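You operate a simulated robot arm through the tools that you are given. There is no shell and no other tool.

The job below is to be done with a simulated two-armed robot. You get a single attempt, and the scene is never put back.

TASK
Paint both long edges of the panel on the turn plate, then switch off.
Fine: a full white coat, no smudge; pull the fence to OPEN before the half turn; the table ends back at its start.

Only the result counts: the job must be done as asked and must still hold three seconds after the hand-in. Knocking over, shifting, dropping, spilling or breaking anything else fails it.

THE ROBOT
Two 7-joint arms with fingered hands on one trunk that stands fixed in place. Base frame: the origin is at the foot of the trunk, x ahead of it, y to its left, z up; the work surface is at about z = 760. Units: mm, degrees, N and s.
The left shoulder is at [30, 136, 1205], the right one opposite. With the tool pointing down near the work surface each hand reaches from about 300 to 960 mm from the base axis, measured 20 degrees to its own side. Payload 5 kg a hand.
The tool frame of a hand sits at the grasp point between the pads (the TCP): z along the fingers, y along the line on which they close. The tips reach 42 mm beyond it. The gripper opens to 208 mm; its body begins 119 mm behind the TCP. The gripper is a hand of 4 fingers: y runs from the thumb to the fingers, the wrist lies at [0, 0, -332] in the tool frame, and closing takes about 1.5 s.
Orientation is that of the tool frame in the base frame, as [roll, pitch, yaw] about the fixed x, y, z axes, in that order (R = Rz(yaw) Ry(pitch) Rx(roll)). With the fingers straight down and closing along the base's y, the tool's x points along the base's -x, its y along +y and its z along -z.

THE INTERFACE
- The arms move only by the tool move_arm. It takes "left_commands", "right_commands" or both (then of equal length, played together; a hand with none holds still); each is a list of rows, each a list of 2 entries, a list of its own where there are three numbers: the shift along the tool's x, y, z in mm, then the turn, a rotation vector about the tool's x, y, z in degrees. In form: [[[tx, ty, tz], [wx, wy, wz]], ...]. A call has 1 to 20 rows; each row is the pose to reach, as a shift and turn from the pose commanded when the call began, along the tool's axes at that moment. "left_gripper" and "right_gripper" are, for a hand that has rows, the gripper command, from -1 (fully open) to 1 (shut), values between in proportion, set as the call begins (left out, the last holds). Rows are played at 5 a second. More than 50 mm and 8.6 degrees between two rows, or a gripper value outside its range, and nothing of the call is played. Where a pose cannot be reached the arm comes as near as it can. A force on the tool above 40 N (or 10 N above the force at the start of the call, whichever is more), or a blocked arm, ends the call early, and 0.2 s more pass. Each finger travels about 72 mm/s and halts on what it meets, pressing with about 26 N; the grip force reading is that of the motor and also rises with nothing between the fingers. The clock runs only during rows and for 0.2 s after the last one: add rows that repeat a pose to give the fingers time. The reply holds the time, the measured pose of the TCP, the force on the tool along the base axes, the opening and the grip force, in the units named above and with some noise, with the torque about the TCP (base axes, N m) and any sound that the robot's microphone picked up.
- Cameras (640 x 400 px; columns grow to the right, rows downward): "scene" is now at [52.7, 7.6, 1938.7]; the picture's right is [0.11, -0.99, 0.00], its down [-0.70, -0.07, -0.71] and it looks along [0.71, 0.08, -0.70] (base axes); focal length 366 px, centre (320, 200). "left" rides on the left gripper at [-101, 0, -145] in its tool frame; the picture's right is [0.00, -1.00, 0.00], its down [0.82, 0.00, -0.57] and it looks along [0.57, 0.00, 0.82] (tool axes); focal length 261 px, centre (320, 200). "right" rides on the right gripper at [101, 0, -145] in its tool frame; the picture's right is [0.00, 1.00, 0.00], its down [-0.82, 0.00, -0.57] and it looks along [-0.57, 0.00, 0.82] (tool axes); focal length 261 px, centre (320, 200). There is no depth. A picture from a camera that has moved, and an enlarged one, comes with that camera's place and axes in the base frame and with its lens.
- camera(camera): a new picture of that camera. No time passes.
- move_column(by): moves the trunk up (or, below 0, down) by that many mm; the arms and the scene camera ride with it, the base frame stays. It gives what a move gives, with no picture.
- grasp_type(shape, hand): the hand has 4 fingers and takes this shape, open, in about a second: jaw (thumb against the fingers, like two jaws); tri (thumb and two fingers); tip (a fingertip pinch); poke (one finger out to press); point (the index stretched); flat (the hand flat); cup (the hand cupped); fist (a fist). The gripper value then closes the fingers along that shape, each until it touches; the sizes above hold for jaw. It gives what a move gives, with no picture.
- head_to(pan, tilt): turns the head with the scene camera to pan (to the left, within 143 degrees either way) and tilt (down, from -29 to 69), counted from straight ahead of the robot. It gives what a move gives.
- enlarge(camera, box): a new picture of the part [left, top, right, bottom] of that camera's present view, enlarged. No time passes.
- job_done(): hands the job in; it is judged then, once.

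Nothing tells you positions but the pictures and the camera data. Unless the task says otherwise, let go and move clear before handing in.

The tools are called after "Request:" as name(argument=value, ...) on one line, values as JSON. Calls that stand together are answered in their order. move_arm: Moves the arms, as the interface text tells. Its arguments: {"type":"object","properties":{"left_commands":{"type":"array"},"left_gripper":{"type":"number"},"right_commands":{"type":"array"},"right_gripper":{"type":"number"}},"required":[]} The other tools are called the same way: move_column (by) moves the trunk up or down; grasp_type (shape, hand) gives the hand a shape; head_to (pan, tilt) turns the head that bears the scene camera; camera (camera) takes a picture; enlarge (camera, box) takes an enlarged picture of a part of a camera's view; job_done () hands the job in.

At the start:

```text
time_s: 0.0
left_tool_pos: [773.8, 469.9, 1211.9]
left_tool_rot: [-180.0, -0.1, 180.0]
left_force: [0.7, 0.2, -0.7]
left_moment: [-0.01, 0.01, 0.01]
left_finger_gap: 207.7
left_grip_force: 0.0
left_shape: jaw
right_tool_pos: [747.7, -239.5, 1208.4]
right_tool_rot: [-180.0, -0.1, -179.9]
right_force: [-0.4, 0.2, -0.3]
right_moment: [0.01, -0.01, -0.01]
right_finger_gap: 207.9
right_grip_force: 0.0
right_shape: jaw
trunk travel left (down, up): [-225.0, 265.0]
head pan, tilt (commanded): [6.1, 44.5]
```

scene: 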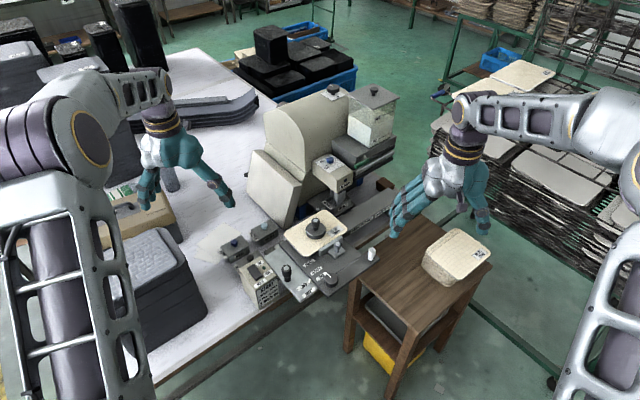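
right: 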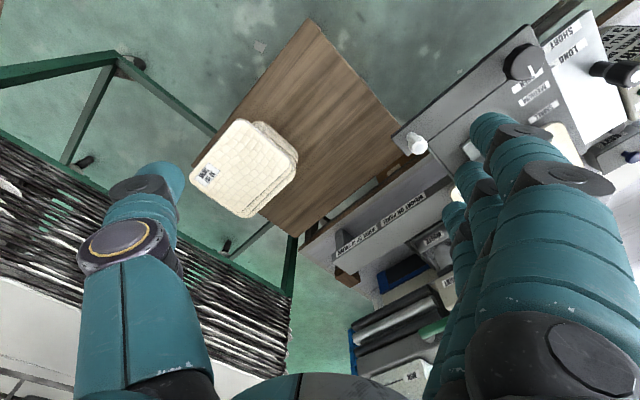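
left: 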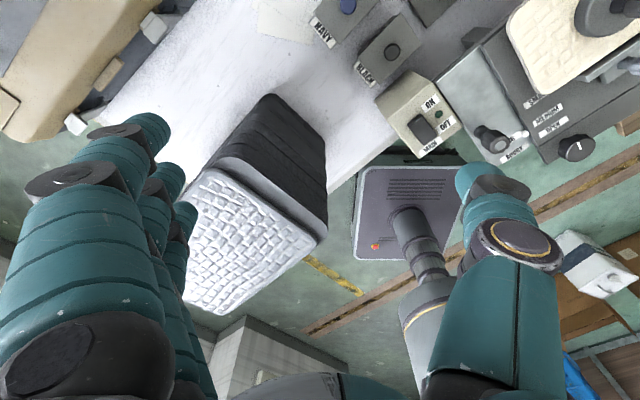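

I see an edge-painting machine at the centre with a turn plate holding a panel, plus a control box with ON/OFF near the table edge, and several knobs and levers. I'll enlarge the views to read the labels before moving anything.

Request:
enlarge(camera="scene", box=[220, 180, 400, 310])

Request:
enlarge(camera="left", box=[300, 0, 640, 200])

Request:
enlarge(camera="right", box=[320, 0, 640, 200])

Request:
enlarge(camera="scene", box=[240, 70, 420, 190])

```text
3.08 times, centred on (310, 245) of scene
camera zoom: at [52.7, 7.6, 1938.7], right [0.11, -0.99, 0.0], down [-0.7, -0.07, -0.71], along [0.71, 0.08, -0.7], focal length 1128 px, centre (351, 62)
```

zoom: 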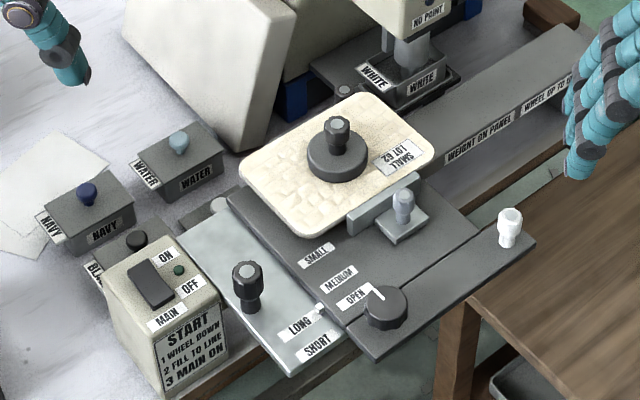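

```text
1.88 times, centred on (470, 100) of left
camera zoom: at [874.4, 470.5, 1355.3], right [0.0, -1.0, 0.0], down [-0.82, 0.0, 0.57], along [-0.57, 0.0, -0.82], focal length 491 px, centre (38, 388)
```

zoom: 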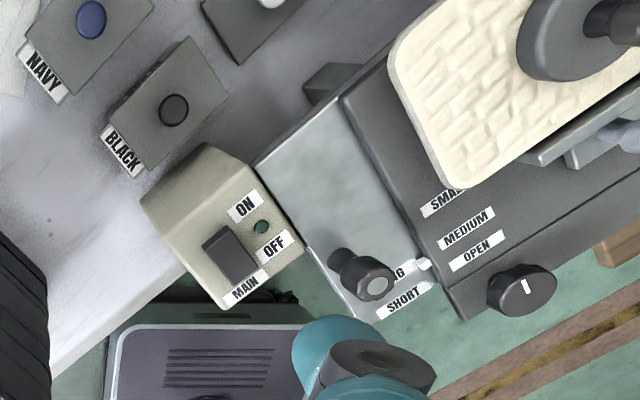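

```text
2.00 times, centred on (480, 100) of right
camera zoom: at [645.9, -238.0, 1351.7], right [0.0, 1.0, 0.0], down [0.82, 0.0, 0.57], along [0.57, 0.0, -0.82], focal length 521 px, centre (0, 400)
```

zoom: 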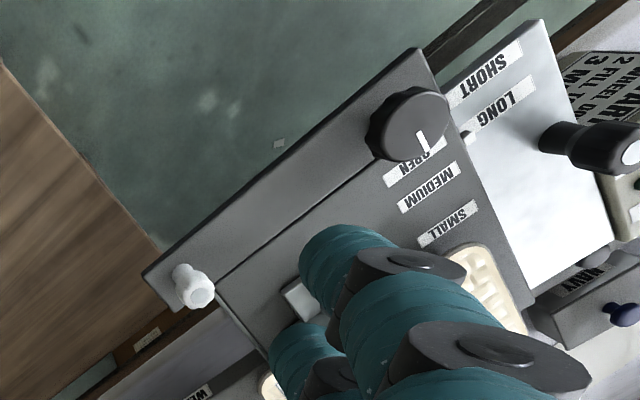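

```text
3.33 times, centred on (330, 130) of scene
camera zoom: at [52.7, 7.6, 1938.7], right [0.11, -0.99, 0.0], down [-0.7, -0.07, -0.71], along [0.71, 0.08, -0.7], focal length 1222 px, centre (287, 433)
```

zoom: 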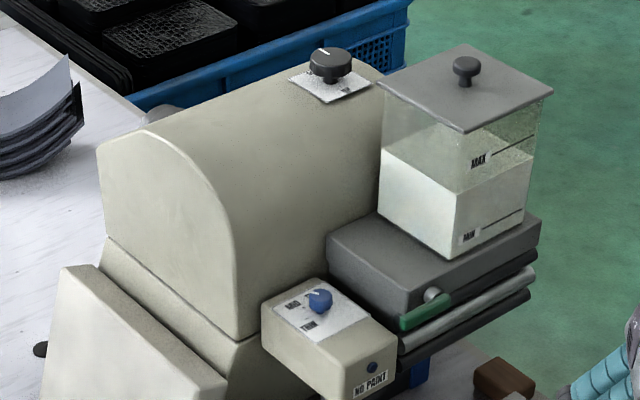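

The machine carries many labels: a START list on the box, notes on the rail, and paint cups. I'll enlarge further to read all of them.

Request:
enlarge(camera="scene", box=[340, 175, 400, 230])

Request:
enlarge(camera="scene", box=[300, 145, 370, 215])

Request:
enlarge(camera="scene", box=[235, 250, 335, 315])

Request:
enlarge(camera="scene", box=[310, 75, 400, 150])

Request:
enlarge(camera="right", box=[300, 150, 480, 290])

Request:
enlarge(camera="right", box=[340, 260, 460, 400])

```text
7.27 times, centred on (370, 202) of scene
camera zoom: at [52.7, 7.6, 1938.7], right [0.11, -0.99, 0.0], down [-0.7, -0.07, -0.71], along [0.71, 0.08, -0.7], focal length 2665 px, centre (-44, 182)
```

zoom: 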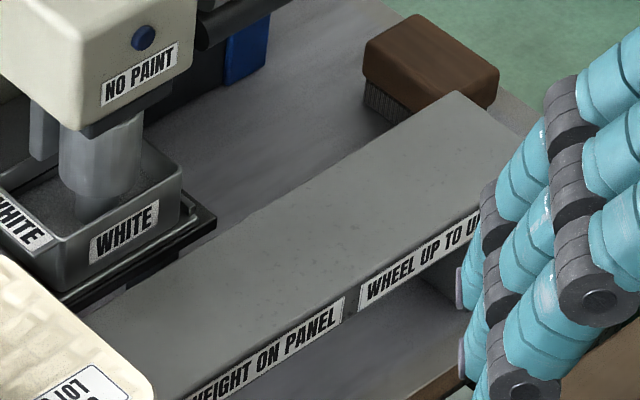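

```text
5.71 times, centred on (335, 180) of scene
camera zoom: at [52.7, 7.6, 1938.7], right [0.11, -0.99, 0.0], down [-0.7, -0.07, -0.71], along [0.71, 0.08, -0.7], focal length 2094 px, centre (234, 314)
```

zoom: 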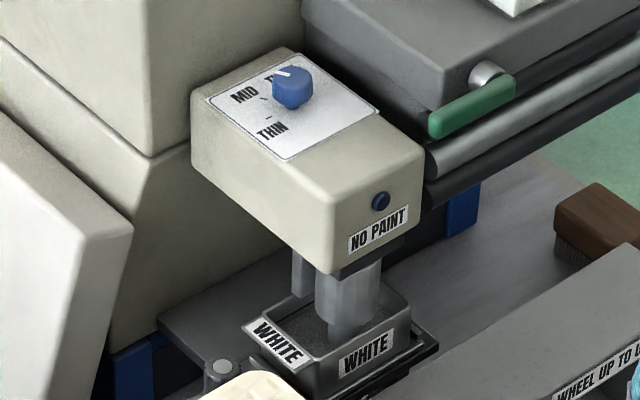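

```text
6.15 times, centred on (285, 282) of scene
camera zoom: at [52.7, 7.6, 1938.7], right [0.11, -0.99, 0.0], down [-0.7, -0.07, -0.71], along [0.71, 0.08, -0.7], focal length 2255 px, centre (535, -308)
```

zoom: 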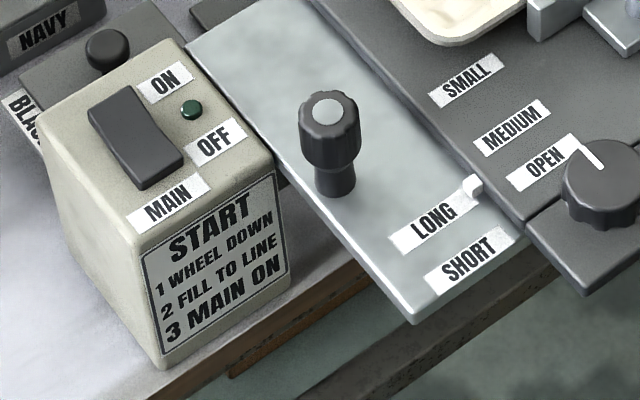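

```text
5.33 times, centred on (355, 112) of scene
camera zoom: at [52.7, 7.6, 1938.7], right [0.11, -0.99, 0.0], down [-0.7, -0.07, -0.71], along [0.71, 0.08, -0.7], focal length 1954 px, centre (133, 667)
```

zoom: 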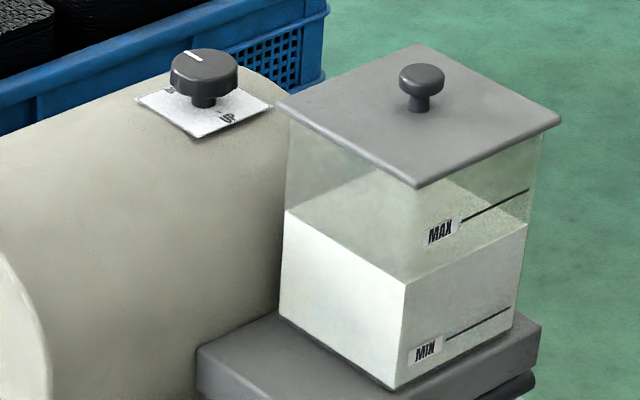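

```text
2.86 times, centred on (390, 220) of right
camera zoom: at [645.9, -238.0, 1351.7], right [0.0, 1.0, 0.0], down [0.82, 0.0, 0.57], along [0.57, 0.0, -0.82], focal length 745 px, centre (120, 143)
```

zoom: 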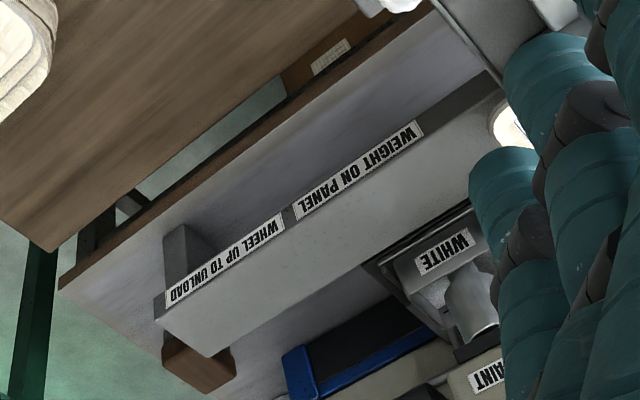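

```text
2.86 times, centred on (400, 330) of right
camera zoom: at [645.9, -238.0, 1351.7], right [0.0, 1.0, 0.0], down [0.82, 0.0, 0.57], along [0.57, 0.0, -0.82], focal length 745 px, centre (91, -171)
```

zoom: 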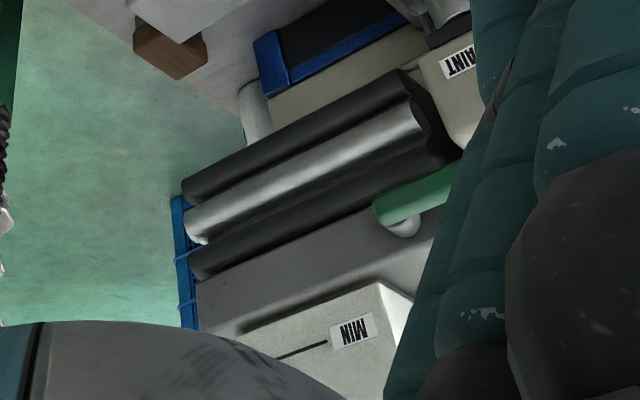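

The slide table sits at about z 927 and is turned roughly 45 degrees, with the panel centred near (896, 117). I'll bring the right hand's camera over the controls for a close look, staying high above everything.

Request:
move_arm(right_commands=[[[15, 34, 9], [0, 0, 0]], [[31, 68, 19], [0, 0, 0]], [[46, 102, 28], [0, 0, 0]], [[62, 136, 38], [0, 0, 0]], [[78, 170, 47], [0, 0, 0]], [[93, 203, 57], [0, 0, 0]], [[108, 237, 66], [0, 0, 0]], [[124, 271, 76], [0, 0, 0]], [[140, 305, 80], [0, 0, 0]], [[155, 330, 80], [0, 0, 0]]])

Request:
camera(camera="right")

Request:
camera(camera="scene")

```text
time_s: 2.2
left_tool_pos: [773.2, 468.9, 1211.4]
left_tool_rot: [-180.0, 0.0, -180.0]
left_force: [0.0, 0.5, -0.2]
left_moment: [-0.06, -0.05, -0.01]
left_finger_gap: 207.6
left_grip_force: 0.0
left_shape: jaw
right_tool_pos: [590.8, 91.4, 1132.0]
right_tool_rot: [-180.0, -0.1, 179.9]
right_force: [0.3, 0.4, -0.3]
right_moment: [-0.01, 0.0, 0.01]
right_finger_gap: 207.8
right_grip_force: 0.0
right_shape: jaw
trunk travel left (down, up): [-225.0, 265.0]
head pan, tilt (commanded): [6.1, 44.5]
```

```text
taken
camera right: at [489.1, 93.9, 1274.6], right [0.01, 1.0, 0.0], down [0.82, 0.0, 0.57], along [0.57, 0.0, -0.82], focal length 261 px, centre (320, 200)
```

right: 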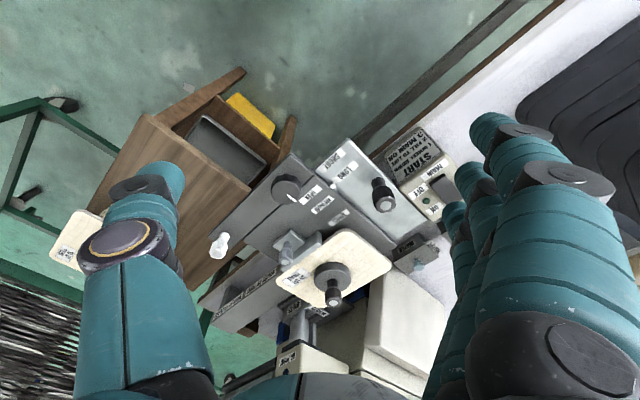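

```text
taken
camera scene: at [52.1, 8.5, 1938.7], right [0.11, -0.99, 0.0], down [-0.7, -0.07, -0.71], along [0.71, 0.07, -0.7], focal length 366 px, centre (320, 200)
```

scene: 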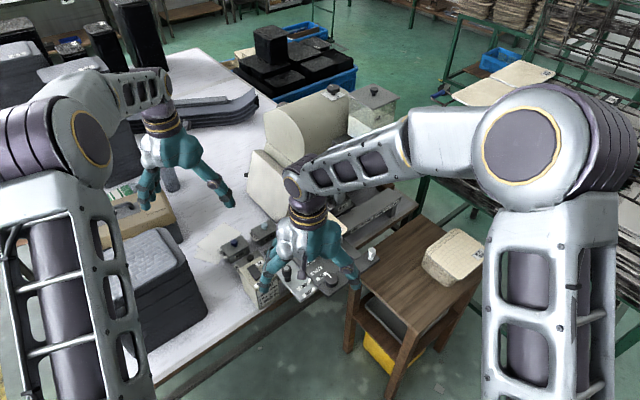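

The right camera now looks down on the sliding table, with the near side of the machine at the top of the picture. I'll enlarge it for the detail.

Request:
enlarge(camera="right", box=[200, 120, 456, 280])

Request:
enlarge(camera="right", box=[260, 160, 360, 230])

Request:
enlarge(camera="right", box=[200, 220, 330, 310])

Request:
enlarge(camera="right", box=[210, 270, 420, 400])

Request:
enlarge(camera="right", box=[320, 120, 470, 220])

```text
2.50 times, centred on (328, 200) of right
camera zoom: at [489.1, 93.9, 1274.6], right [0.01, 1.0, 0.0], down [0.82, 0.0, 0.57], along [0.57, 0.0, -0.82], focal length 652 px, centre (300, 200)
```

zoom: 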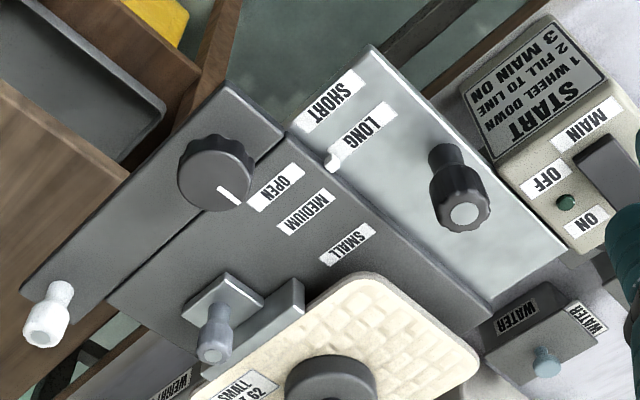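

```text
5.71 times, centred on (310, 195) of right
camera zoom: at [489.1, 93.9, 1274.6], right [0.01, 1.0, 0.0], down [0.82, 0.0, 0.57], along [0.57, 0.0, -0.82], focal length 1489 px, centre (377, 229)
```

zoom: 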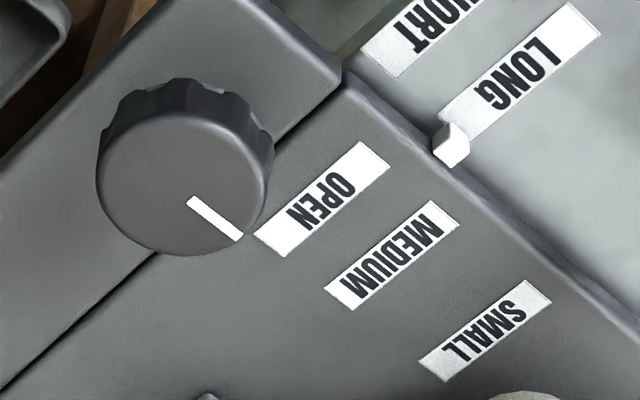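

```text
4.44 times, centred on (265, 265) of right
camera zoom: at [489.1, 93.9, 1274.6], right [0.01, 1.0, 0.0], down [0.82, 0.0, 0.57], along [0.57, 0.0, -0.82], focal length 1158 px, centre (564, -89)
```

zoom: 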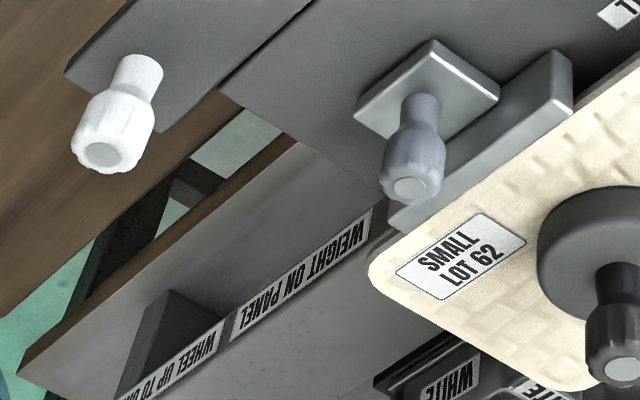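

```text
3.05 times, centred on (315, 335) of right
camera zoom: at [489.1, 93.9, 1274.6], right [0.01, 1.0, 0.0], down [0.82, 0.0, 0.57], along [0.57, 0.0, -0.82], focal length 794 px, centre (335, -211)
```

zoom: 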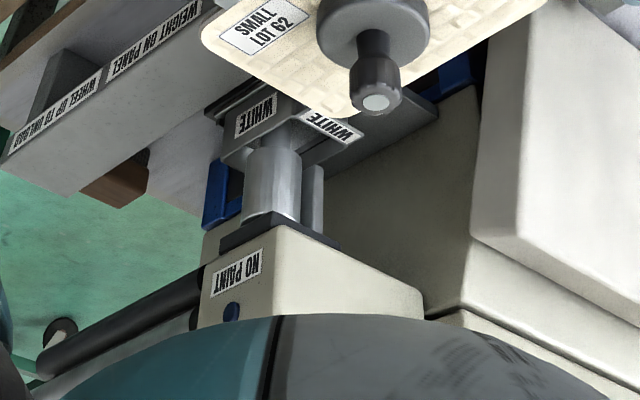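

```text
4.00 times, centred on (395, 170) of right
camera zoom: at [489.1, 93.9, 1274.6], right [0.01, 1.0, 0.0], down [0.82, 0.0, 0.57], along [0.57, 0.0, -0.82], focal length 1043 px, centre (20, 320)
```

zoom: 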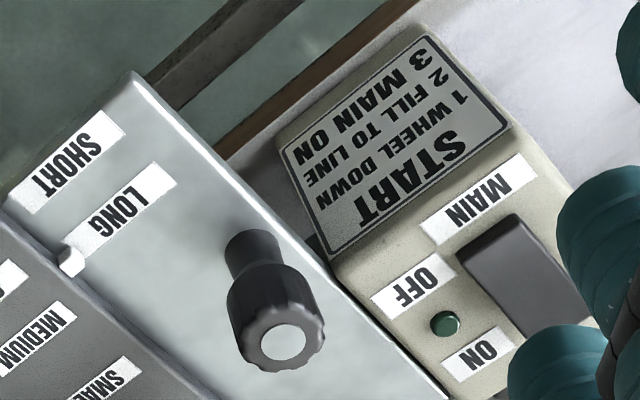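

The panel is marked SMALL, the fence sits in line with SMALL, and the white peg stands at LONG. Next I need to read the far controls: wheel UP/DOWN knob, coat knob, green lever and lamps.

Request:
enlarge(camera="scene", box=[318, 78, 352, 100])

Request:
enlarge(camera="scene", box=[305, 150, 350, 180])

Request:
move_column(by=-60)

```text
16.00 times, centred on (335, 89) of scene
camera zoom: at [52.1, 8.5, 1938.7], right [0.11, -0.99, 0.0], down [-0.7, -0.07, -0.71], along [0.71, 0.07, -0.7], focal length 5864 px, centre (80, 1976)
```

zoom: 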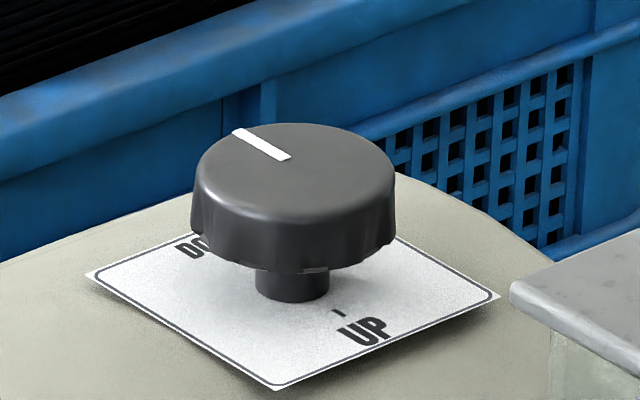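

```text
13.33 times, centred on (328, 165) of scene
camera zoom: at [52.1, 8.5, 1938.7], right [0.11, -0.99, 0.0], down [-0.7, -0.07, -0.71], along [0.71, 0.07, -0.7], focal length 4886 px, centre (220, 667)
```

zoom: 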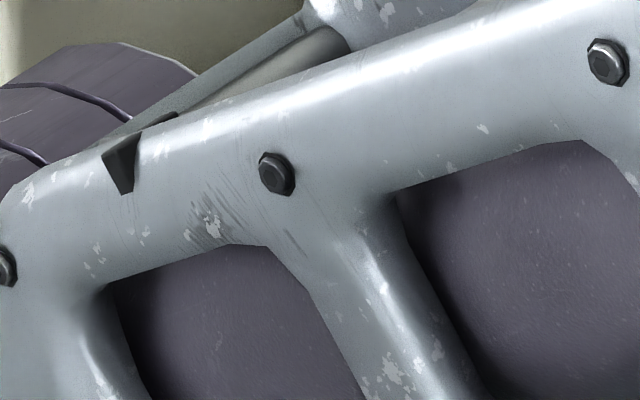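

```text
time_s: 3.2
left_tool_pos: [774.5, 469.4, 1152.6]
left_tool_rot: [180.0, -0.1, 180.0]
left_force: [-0.2, 0.0, 0.8]
left_moment: [0.02, -0.02, 0.04]
left_finger_gap: 207.8
left_grip_force: 0.1
left_shape: jaw
right_tool_pos: [592.0, 91.5, 1072.5]
right_tool_rot: [-179.9, 0.0, -179.9]
right_force: [-0.8, 0.0, 0.2]
right_moment: [0.01, -0.03, 0.0]
right_finger_gap: 207.8
right_grip_force: 0.1
right_shape: jaw
trunk travel left (down, up): [-165.0, 325.0]
head pan, tilt (commanded): [6.1, 44.5]
```

The wheel knob's pointer already aims at DOWN. I'll pull the right hand back to its own side so the scene camera can see the machine clearly, then re-read the coat knob, the cup and the lever.

Request:
move_arm(right_commands=[[[3, -39, -8], [0, 0, 0]], [[6, -78, -16], [0, 0, 0]], [[10, -117, -24], [0, 0, 0]], [[13, -156, -31], [0, 0, 0]], [[16, -196, -39], [0, 0, 0]], [[19, -235, -47], [0, 0, 0]], [[22, -274, -55], [0, 0, 0]], [[26, -313, -62], [0, 0, 0]], [[29, -352, -70], [0, 0, 0]], [[32, -391, -78], [0, 0, 0]]])

Request:
head_to(pan=2, tilt=42)

Request:
camera(camera="scene")

```text
time_s: 5.4
left_tool_pos: [774.5, 468.0, 1152.6]
left_tool_rot: [-179.9, 0.0, -180.0]
left_force: [-1.0, -0.9, 0.9]
left_moment: [0.09, -0.02, -0.03]
left_finger_gap: 207.8
left_grip_force: 0.1
left_shape: jaw
right_tool_pos: [558.9, -302.3, 1150.1]
right_tool_rot: [179.9, 0.0, -179.9]
right_force: [-0.7, -0.2, -0.4]
right_moment: [0.08, -0.07, 0.02]
right_finger_gap: 207.9
right_grip_force: 0.1
right_shape: jaw
trunk travel left (down, up): [-165.0, 325.0]
head pan, tilt (commanded): [6.1, 44.5]
```

```text
time_s: 6.0
left_tool_pos: [773.5, 470.2, 1151.3]
left_tool_rot: [179.9, 0.0, 179.9]
left_force: [-0.3, -0.2, -0.4]
left_moment: [0.0, 0.0, -0.02]
left_finger_gap: 207.7
left_grip_force: 0.0
left_shape: jaw
right_tool_pos: [559.8, -301.2, 1150.2]
right_tool_rot: [-180.0, 0.0, -179.9]
right_force: [0.3, 0.9, 0.2]
right_moment: [-0.03, 0.05, 0.0]
right_finger_gap: 207.9
right_grip_force: 0.0
right_shape: jaw
trunk travel left (down, up): [-165.0, 325.0]
head pan, tilt (commanded): [2.0, 42.0]
```

```text
taken
camera scene: at [55.2, 2.3, 1882.2], right [0.04, -1.0, 0.0], down [-0.67, -0.02, -0.74], along [0.74, 0.03, -0.67], focal length 366 px, centre (320, 200)
```

scene: 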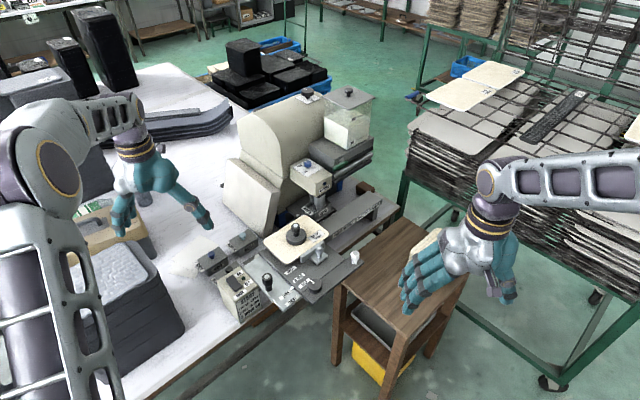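

The view of the machine is now clear. I'll enlarge the coat knob, the wheel and cup, the tank, the wheel knob and the sliding table one by one.

Request:
enlarge(camera="scene", box=[290, 155, 340, 186])

Request:
enlarge(camera="scene", box=[290, 185, 350, 222])

Request:
enlarge(camera="scene", box=[300, 130, 380, 180])

Request:
enlarge(camera="scene", box=[295, 80, 325, 102])

Request:
enlarge(camera="scene", box=[215, 210, 375, 310])

Request:
enlarge(camera="scene", box=[320, 170, 400, 220])

```text
12.80 times, centred on (315, 170) of scene
camera zoom: at [55.2, 2.3, 1882.2], right [0.04, -1.0, 0.0], down [-0.67, -0.02, -0.74], along [0.74, 0.03, -0.67], focal length 4691 px, centre (384, 578)
```

zoom: 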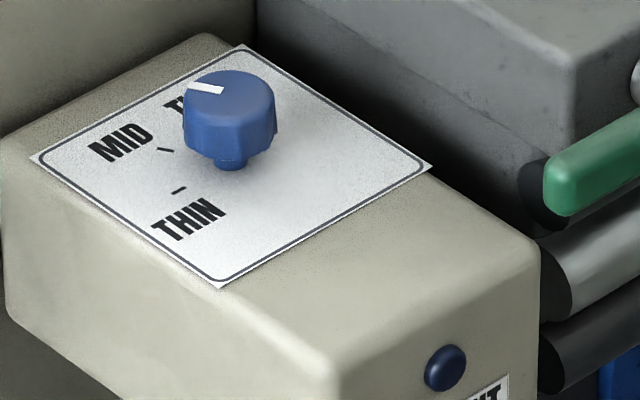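

```text
10.67 times, centred on (320, 204) of scene
camera zoom: at [55.2, 2.3, 1882.2], right [0.04, -1.0, 0.0], down [-0.67, -0.02, -0.74], along [0.74, 0.03, -0.67], focal length 3909 px, centre (320, 163)
```

zoom: 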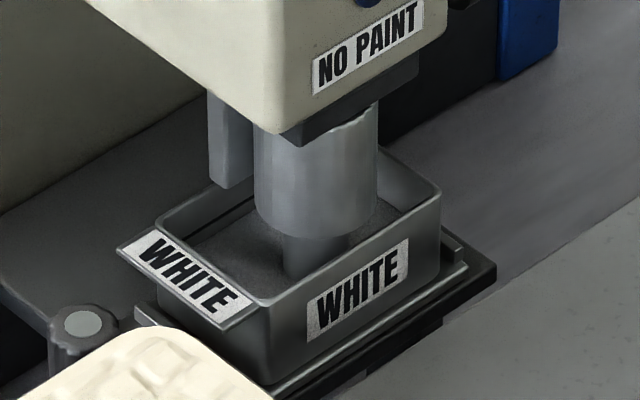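

```text
8.00 times, centred on (340, 155) of scene
camera zoom: at [55.2, 2.3, 1882.2], right [0.04, -1.0, 0.0], down [-0.67, -0.02, -0.74], along [0.74, 0.03, -0.67], focal length 2932 px, centre (160, 560)
```

zoom: 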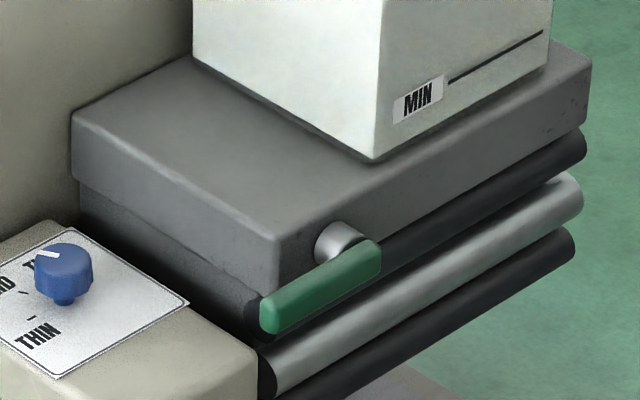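

```text
16.00 times, centred on (310, 91) of scene
camera zoom: at [55.2, 2.3, 1882.2], right [0.04, -1.0, 0.0], down [-0.67, -0.02, -0.74], along [0.74, 0.03, -0.67], focal length 5864 px, centre (480, 1944)
```

zoom: 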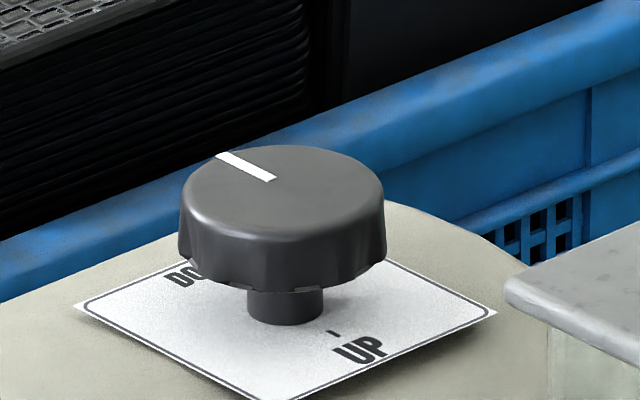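

```text
4.00 times, centred on (295, 260) of scene
camera zoom: at [55.2, 2.3, 1882.2], right [0.04, -1.0, 0.0], down [-0.67, -0.02, -0.74], along [0.74, 0.03, -0.67], focal length 1466 px, centre (420, -40)
```

zoom: 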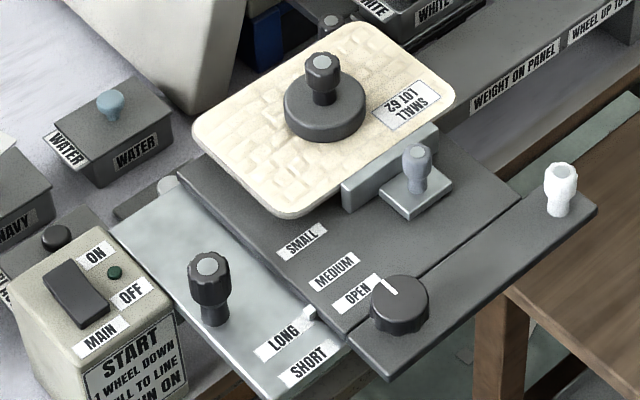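

```text
8.00 times, centred on (360, 195) of scene
camera zoom: at [55.2, 2.3, 1882.2], right [0.04, -1.0, 0.0], down [-0.67, -0.02, -0.74], along [0.74, 0.03, -0.67], focal length 2932 px, centre (0, 240)
```

zoom: 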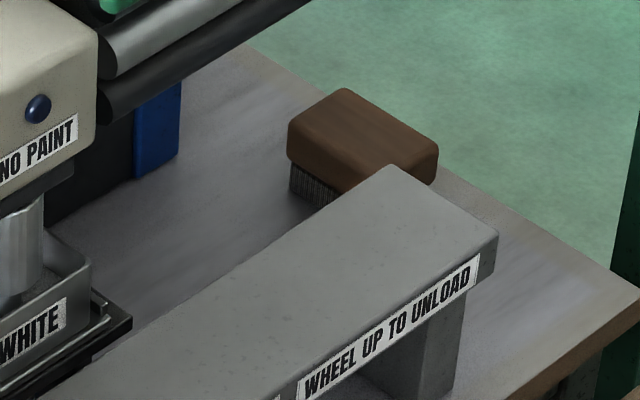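

The cup under the wheel looks empty, so it must be filled through the green lever, and the coat knob appears to point at THICK. I'll raise and tilt the right hand so its camera can view the machine's front.

Request:
move_arm(right_commands=[[[-17, 25, -12], [0, -5, 0]], [[-35, 50, -25], [0, -10, 0]], [[-52, 75, -37], [0, -15, 0]], [[-70, 100, -50], [0, -20, 0]], [[-87, 125, -62], [0, -25, 0]], [[-105, 150, -75], [0, -30, 0]], [[-122, 175, -87], [0, -35, 0]], [[-140, 200, -100], [0, -35, 0]]])

Request:
camera(camera="right")

```text
time_s: 7.8
left_tool_pos: [774.0, 470.2, 1150.2]
left_tool_rot: [180.0, -0.1, 180.0]
left_force: [1.6, 0.3, -0.8]
left_moment: [-0.08, 0.04, 0.0]
left_finger_gap: 207.7
left_grip_force: 0.2
left_shape: jaw
right_tool_pos: [701.7, -100.3, 1250.7]
right_tool_rot: [-180.0, 34.9, -180.0]
right_force: [0.4, -0.3, -0.8]
right_moment: [-0.04, 0.03, -0.06]
right_finger_gap: 207.6
right_grip_force: 0.0
right_shape: jaw
trunk travel left (down, up): [-165.0, 325.0]
head pan, tilt (commanded): [2.0, 42.0]
```

```text
taken
camera right: at [535.1, -98.6, 1309.7], right [0.0, 1.0, 0.0], down [0.35, 0.0, 0.94], along [0.94, 0.0, -0.35], focal length 261 px, centre (320, 200)
```

right: 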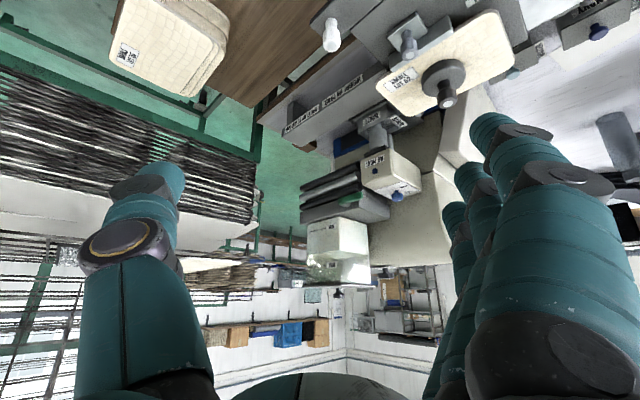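

The right camera now shows the machine front upside down, with the head, lever and tank in view. I'll enlarge those parts to triangulate them.

Request:
enlarge(camera="right", box=[290, 100, 450, 200])

Request:
enlarge(camera="right", box=[290, 180, 450, 280])

Request:
enlarge(camera="right", box=[290, 0, 520, 140])

Request:
enlarge(camera="right", box=[320, 260, 360, 300])

```text
4.00 times, centred on (370, 150) of right
camera zoom: at [535.1, -98.6, 1309.7], right [0.0, 1.0, 0.0], down [0.35, 0.0, 0.94], along [0.94, 0.0, -0.35], focal length 1043 px, centre (120, 400)
```

zoom: 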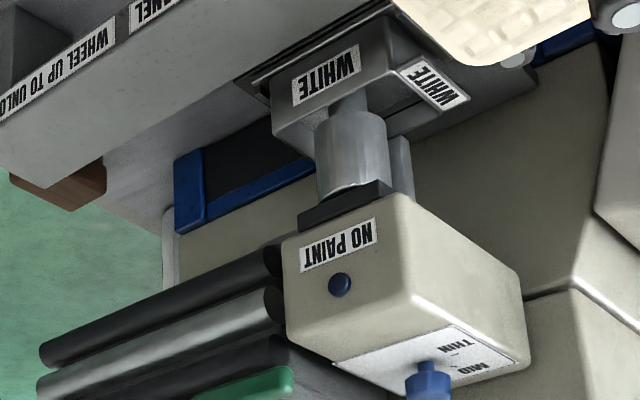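

```text
4.00 times, centred on (370, 230) of right
camera zoom: at [535.1, -98.6, 1309.7], right [0.0, 1.0, 0.0], down [0.35, 0.0, 0.94], along [0.94, 0.0, -0.35], focal length 1043 px, centre (120, 80)
```

zoom: 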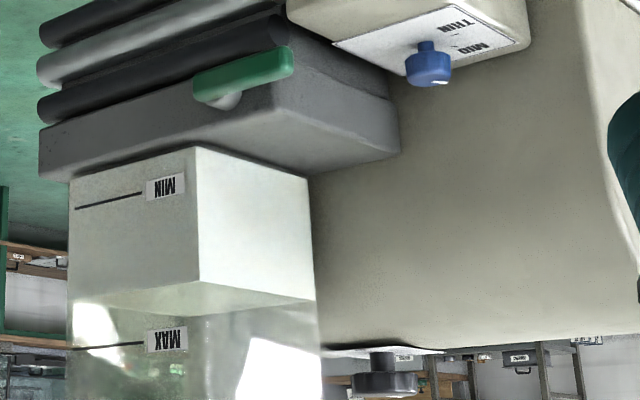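

```text
2.78 times, centred on (405, 70) of right
camera zoom: at [535.1, -98.6, 1309.7], right [0.0, 1.0, 0.0], down [0.35, 0.0, 0.94], along [0.94, 0.0, -0.35], focal length 725 px, centre (84, 562)
```

zoom: 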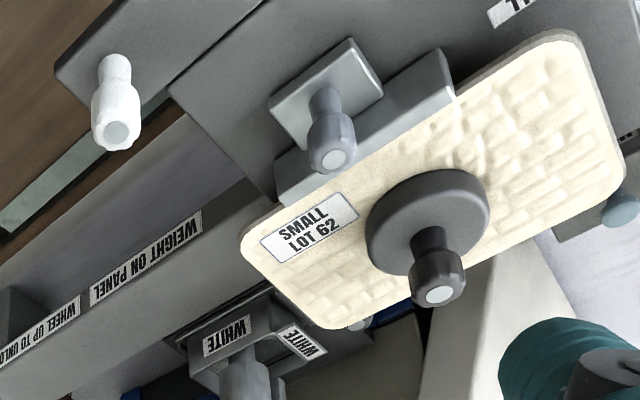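

```text
10.00 times, centred on (340, 280) of right
camera zoom: at [535.1, -98.6, 1309.7], right [0.0, 1.0, 0.0], down [0.35, 0.0, 0.94], along [0.94, 0.0, -0.35], focal length 2606 px, centre (120, -600)
```

zoom: 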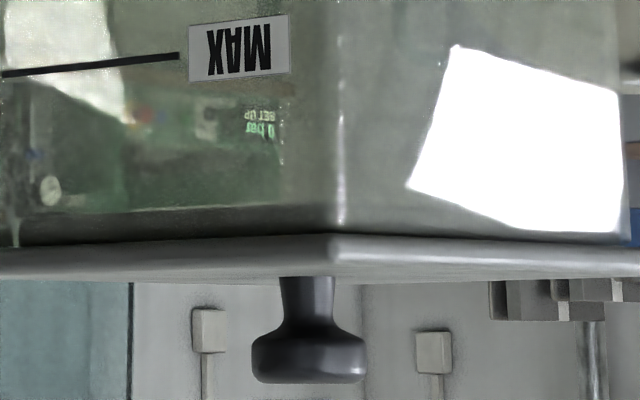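

I have rough positions: lever end near (1095, -5, 1092), wheel near (1130, 45, 880), cup empty, coat knob apparently at MID. Before acting I'll check for other notes such as the paper on the table, the stool and the box, and look again at the wheel and pin.

Request:
enlarge(camera="scene", box=[180, 200, 260, 270])

Request:
enlarge(camera="scene", box=[60, 180, 190, 270])

Request:
enlarge(camera="right", box=[100, 0, 240, 100])

Request:
enlarge(camera="right", box=[340, 90, 440, 150])

Request:
camera(camera="left")

```text
5.71 times, centred on (220, 235) of scene
camera zoom: at [56.6, 3.3, 1882.1], right [0.03, -1.0, 0.0], down [-0.67, -0.02, -0.74], along [0.74, 0.03, -0.67], focal length 2094 px, centre (891, 0)
```

zoom: 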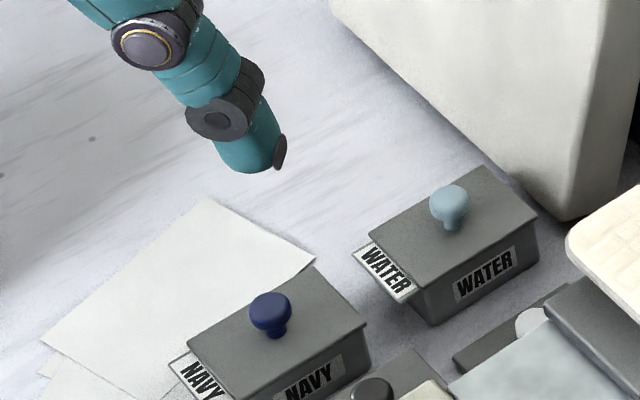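

```text
4.44 times, centred on (125, 225) of scene
camera zoom: at [56.6, 3.3, 1882.1], right [0.03, -1.0, 0.0], down [-0.67, -0.02, -0.74], along [0.74, 0.03, -0.67], focal length 1629 px, centre (1187, 89)
```

zoom: 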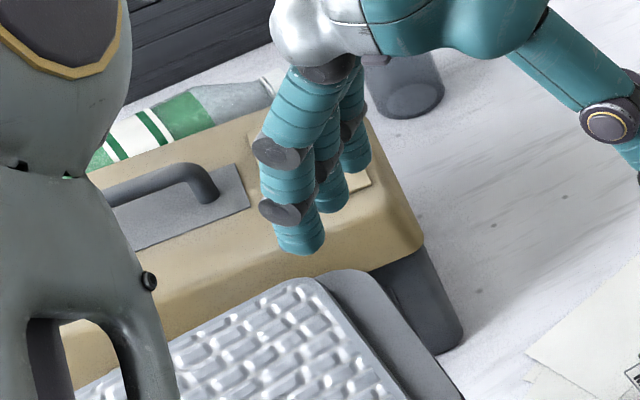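

```text
4.00 times, centred on (170, 50) of right
camera zoom: at [535.1, -98.6, 1309.7], right [0.0, 1.0, 0.0], down [0.35, 0.0, 0.94], along [0.94, 0.0, -0.35], focal length 1043 px, centre (920, 800)
```

zoom: 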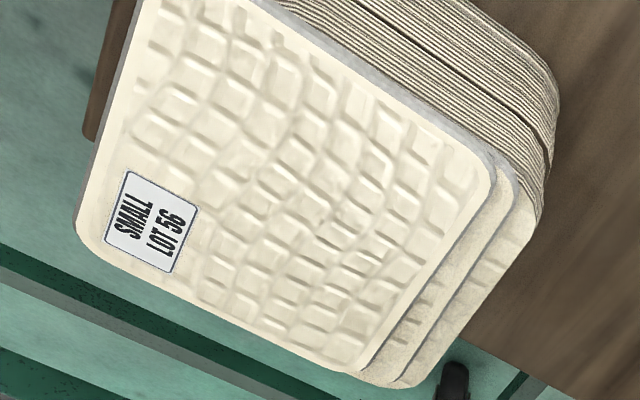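

```text
6.40 times, centred on (390, 120) of right
camera zoom: at [535.1, -98.6, 1309.7], right [0.0, 1.0, 0.0], down [0.35, 0.0, 0.94], along [0.94, 0.0, -0.35], focal length 1668 px, centre (-128, 712)
```

zoom: 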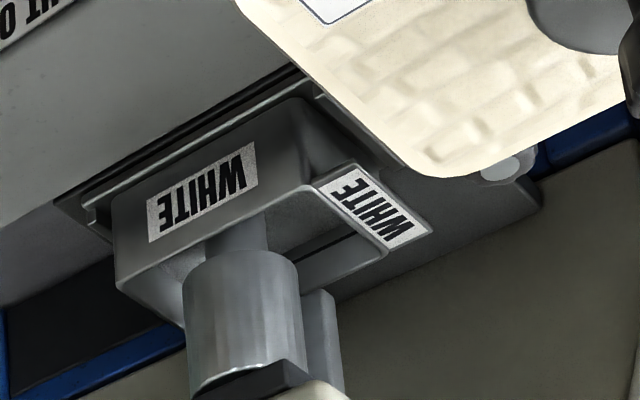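

```text
taken
camera left: at [875.7, 471.1, 1293.7], right [0.0, -1.0, 0.0], down [-0.82, 0.0, 0.57], along [-0.57, 0.0, -0.82], focal length 261 px, centre (320, 200)
```

left: 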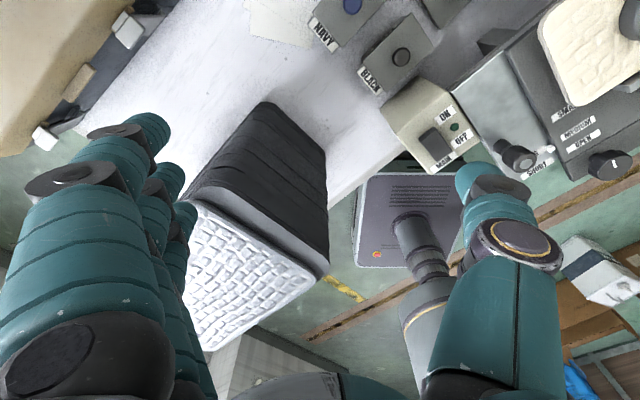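

The cup has a dark fill line on its inner wall and there is a stack of other panels on the stool (LOT 56), so nothing else adds instructions. I'll now look at the sliding table from low and in front to understand which handle moves what.

Request:
move_arm(right_commands=[[[35, -6, 12], [0, 0, 0]], [[71, -12, 23], [0, 0, 0]], [[107, -18, 35], [-4, 0, -5.7]], [[142, -25, 47], [-8, 0, -11.5]], [[178, -31, 58], [-12, 0, -17.2]], [[214, -37, 70], [-16, 0, -22.9]], [[250, -44, 82], [-20, 0, -28.7]], [[285, -50, 93], [-20, 0, -28.7]]])

Request:
camera(camera="right")

```text
time_s: 9.7
left_tool_pos: [774.8, 468.9, 1150.5]
left_tool_rot: [-180.0, 0.0, 180.0]
left_force: [1.6, 0.2, -0.6]
left_moment: [0.0, 0.26, -0.04]
left_finger_gap: 207.5
left_grip_force: 0.0
left_shape: jaw
right_tool_pos: [529.4, -135.0, 1015.9]
right_tool_rot: [-179.5, 35.3, -142.6]
right_force: [-0.2, -7.9, -0.2]
right_moment: [1.08, -0.02, 0.51]
right_finger_gap: 207.9
right_grip_force: 0.0
right_shape: jaw
right hand out of reach, approached as far as the arm can: row 8
trunk travel left (down, up): [-165.0, 325.0]
head pan, tilt (commanded): [2.0, 42.0]
```

```text
taken
camera right: at [395.5, -233.2, 1073.9], right [-0.6, 0.8, 0.0], down [0.27, 0.21, 0.94], along [0.75, 0.56, -0.34], focal length 261 px, centre (320, 200)
```

right: 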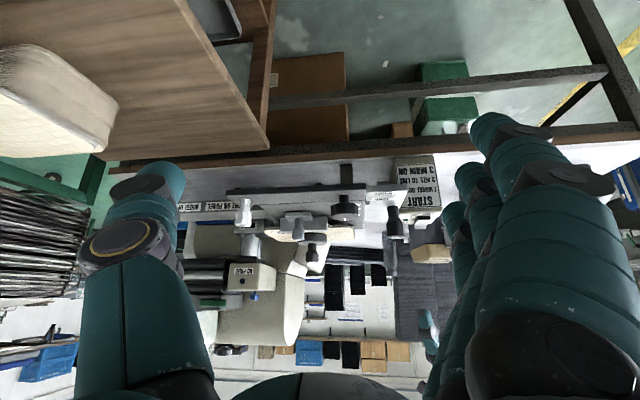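

I'm now level with the table from the front. I'll enlarge this side view to see how the parts sit.

Request:
enlarge(camera="right", box=[170, 150, 460, 310])

Request:
enlarge(camera="right", box=[220, 175, 340, 250])

Request:
enlarge(camera="right", box=[320, 160, 450, 245])

```text
2.21 times, centred on (315, 230) of right
camera zoom: at [395.5, -233.2, 1073.9], right [-0.6, 0.8, 0.0], down [0.27, 0.21, 0.94], along [0.75, 0.56, -0.34], focal length 575 px, centre (331, 134)
```

zoom: 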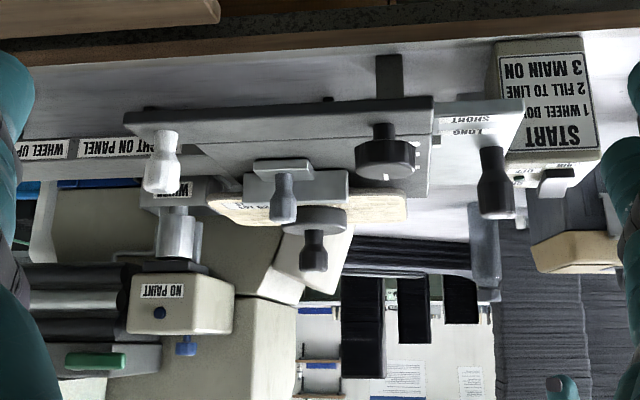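

```text
5.33 times, centred on (280, 212) of right
camera zoom: at [395.5, -233.2, 1073.9], right [-0.6, 0.8, 0.0], down [0.27, 0.21, 0.94], along [0.75, 0.56, -0.34], focal length 1390 px, centre (533, 133)
```

zoom: 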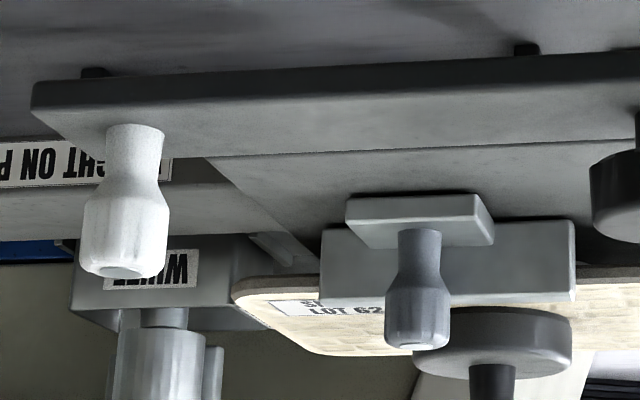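

```text
4.71 times, centred on (385, 202) of right
camera zoom: at [395.5, -233.2, 1073.9], right [-0.6, 0.8, 0.0], down [0.27, 0.21, 0.94], along [0.75, 0.56, -0.34], focal length 1227 px, centre (14, 188)
```

zoom: 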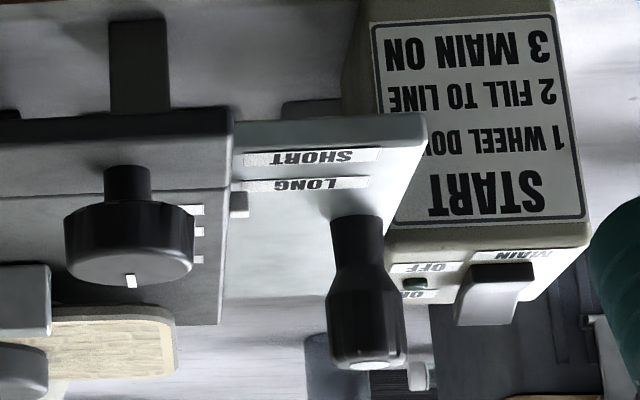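

The side view shows the strip and dark plate at one height with the light plate beside them, plus knob heights of about 45 mm. I'll bring the right hand above the white knob near (820, -78), fingers down and closing along the rail, to test whether it is the slide handle (a short, dry test well short of the wheel).

Request:
move_arm(right_commands=[[[-32, -16, 12], [-0.3, 4.4, -0.9]], [[-64, -33, 24], [-0.6, 8.8, -1.9]], [[-96, -49, 36], [-0.9, 13.2, -2.8]], [[-129, -66, 48], [-1.2, 17.6, -3.8]], [[-161, -82, 60], [-1.4, 22, -4.7]], [[-193, -99, 72], [-1.7, 26.4, -5.7]], [[-225, -115, 84], [-2, 30.8, -6.6]], [[-257, -131, 96], [-2.3, 35.2, -7.6]]])

Request:
camera(camera="right")

Request:
camera(camera="scene")

```text
time_s: 11.5
left_tool_pos: [772.3, 470.2, 1151.9]
left_tool_rot: [-179.9, 0.0, -180.0]
left_force: [-2.3, 1.7, -0.7]
left_moment: [-0.21, -0.16, 0.0]
left_finger_gap: 208.1
left_grip_force: 0.0
left_shape: jaw
right_tool_pos: [814.7, -101.5, 1080.0]
right_tool_rot: [180.0, 0.4, -137.1]
right_force: [0.9, -2.9, -0.4]
right_moment: [0.31, -0.01, 0.03]
right_finger_gap: 207.8
right_grip_force: 0.0
right_shape: jaw
right hand out of reach, approached as far as the arm can: row 2
trunk travel left (down, up): [-165.0, 325.0]
head pan, tilt (commanded): [2.0, 42.0]
stopped in row 8 (right hand): the force on the tool passed its limit at 49 N (the readings are from after the stop); the commanded pose is now the measured one
```

```text
taken
camera right: at [739.1, -170.0, 1221.0], right [-0.68, 0.74, 0.0], down [0.6, 0.55, 0.58], along [0.42, 0.39, -0.82], focal length 261 px, centre (320, 200)
```

right: 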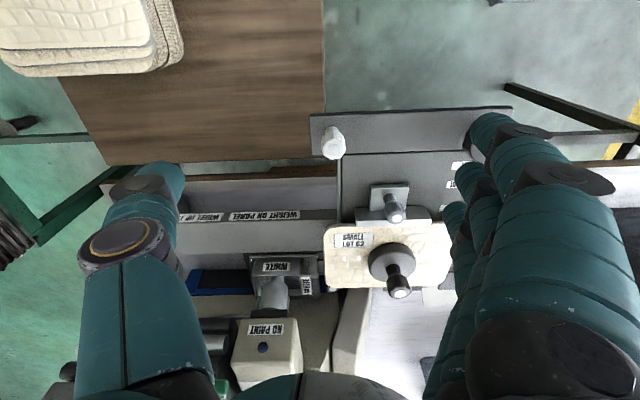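

```text
taken
camera scene: at [53.7, 3.2, 1882.2], right [0.04, -1.0, 0.0], down [-0.67, -0.02, -0.74], along [0.74, 0.03, -0.67], focal length 366 px, centre (320, 200)
```

scene: 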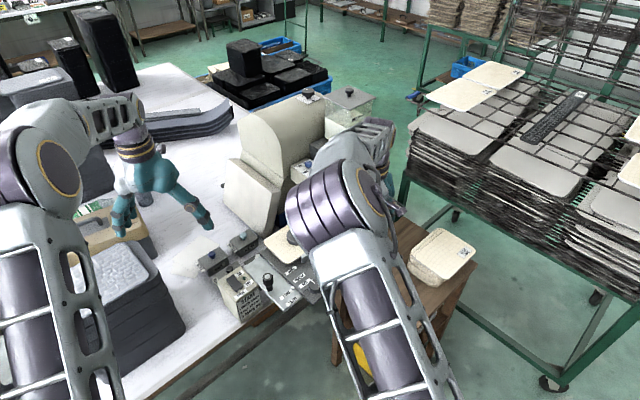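

The stop reported 49 N, but the readings settled to about 3 N and nothing near the hand looks touched. I'll check the machine closely for any change before going on.

Request:
enlarge(camera="scene", box=[220, 70, 420, 195])

Request:
enlarge(camera="right", box=[300, 90, 480, 310])

Request:
enlarge(camera="right", box=[160, 150, 340, 380])

Request:
camera(camera="left")

```text
3.20 times, centred on (320, 132) of scene
camera zoom: at [53.7, 3.2, 1882.2], right [0.04, -1.0, 0.0], down [-0.67, -0.02, -0.74], along [0.74, 0.03, -0.67], focal length 1173 px, centre (320, 416)
```

zoom: 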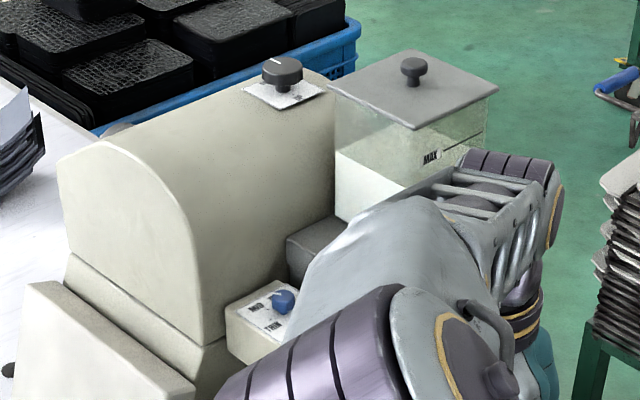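

```text
1.82 times, centred on (390, 200) of right
camera zoom: at [739.1, -170.0, 1221.0], right [-0.68, 0.74, 0.0], down [0.6, 0.55, 0.58], along [0.42, 0.39, -0.82], focal length 474 px, centre (193, 200)
```

zoom: 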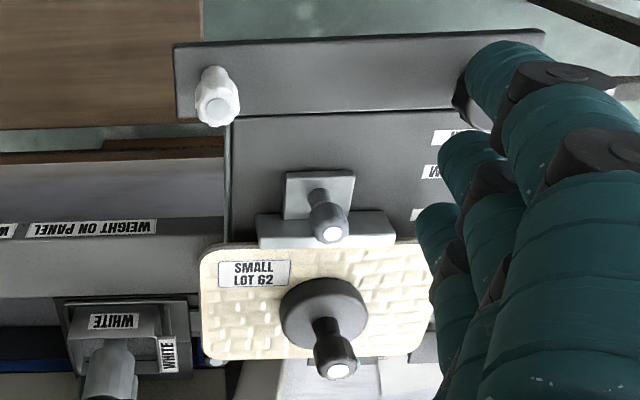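

```text
1.74 times, centred on (250, 265) of right
camera zoom: at [739.1, -170.0, 1221.0], right [-0.68, 0.74, 0.0], down [0.6, 0.55, 0.58], along [0.42, 0.39, -0.82], focal length 453 px, centre (442, 87)
```

zoom: 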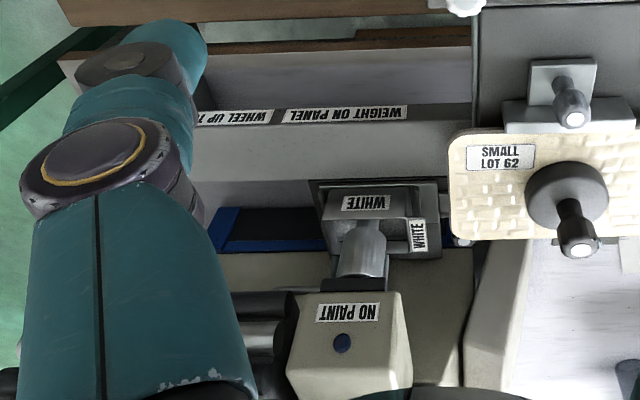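

```text
taken
camera left: at [872.9, 471.7, 1295.1], right [0.01, -1.0, 0.0], down [-0.82, 0.0, 0.57], along [-0.57, 0.0, -0.82], focal length 261 px, centre (320, 200)
```

left: 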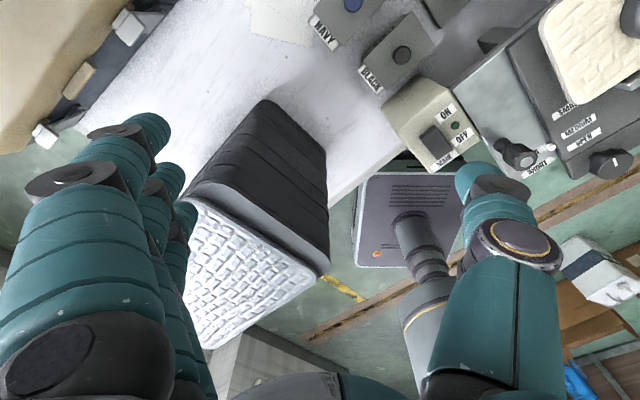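

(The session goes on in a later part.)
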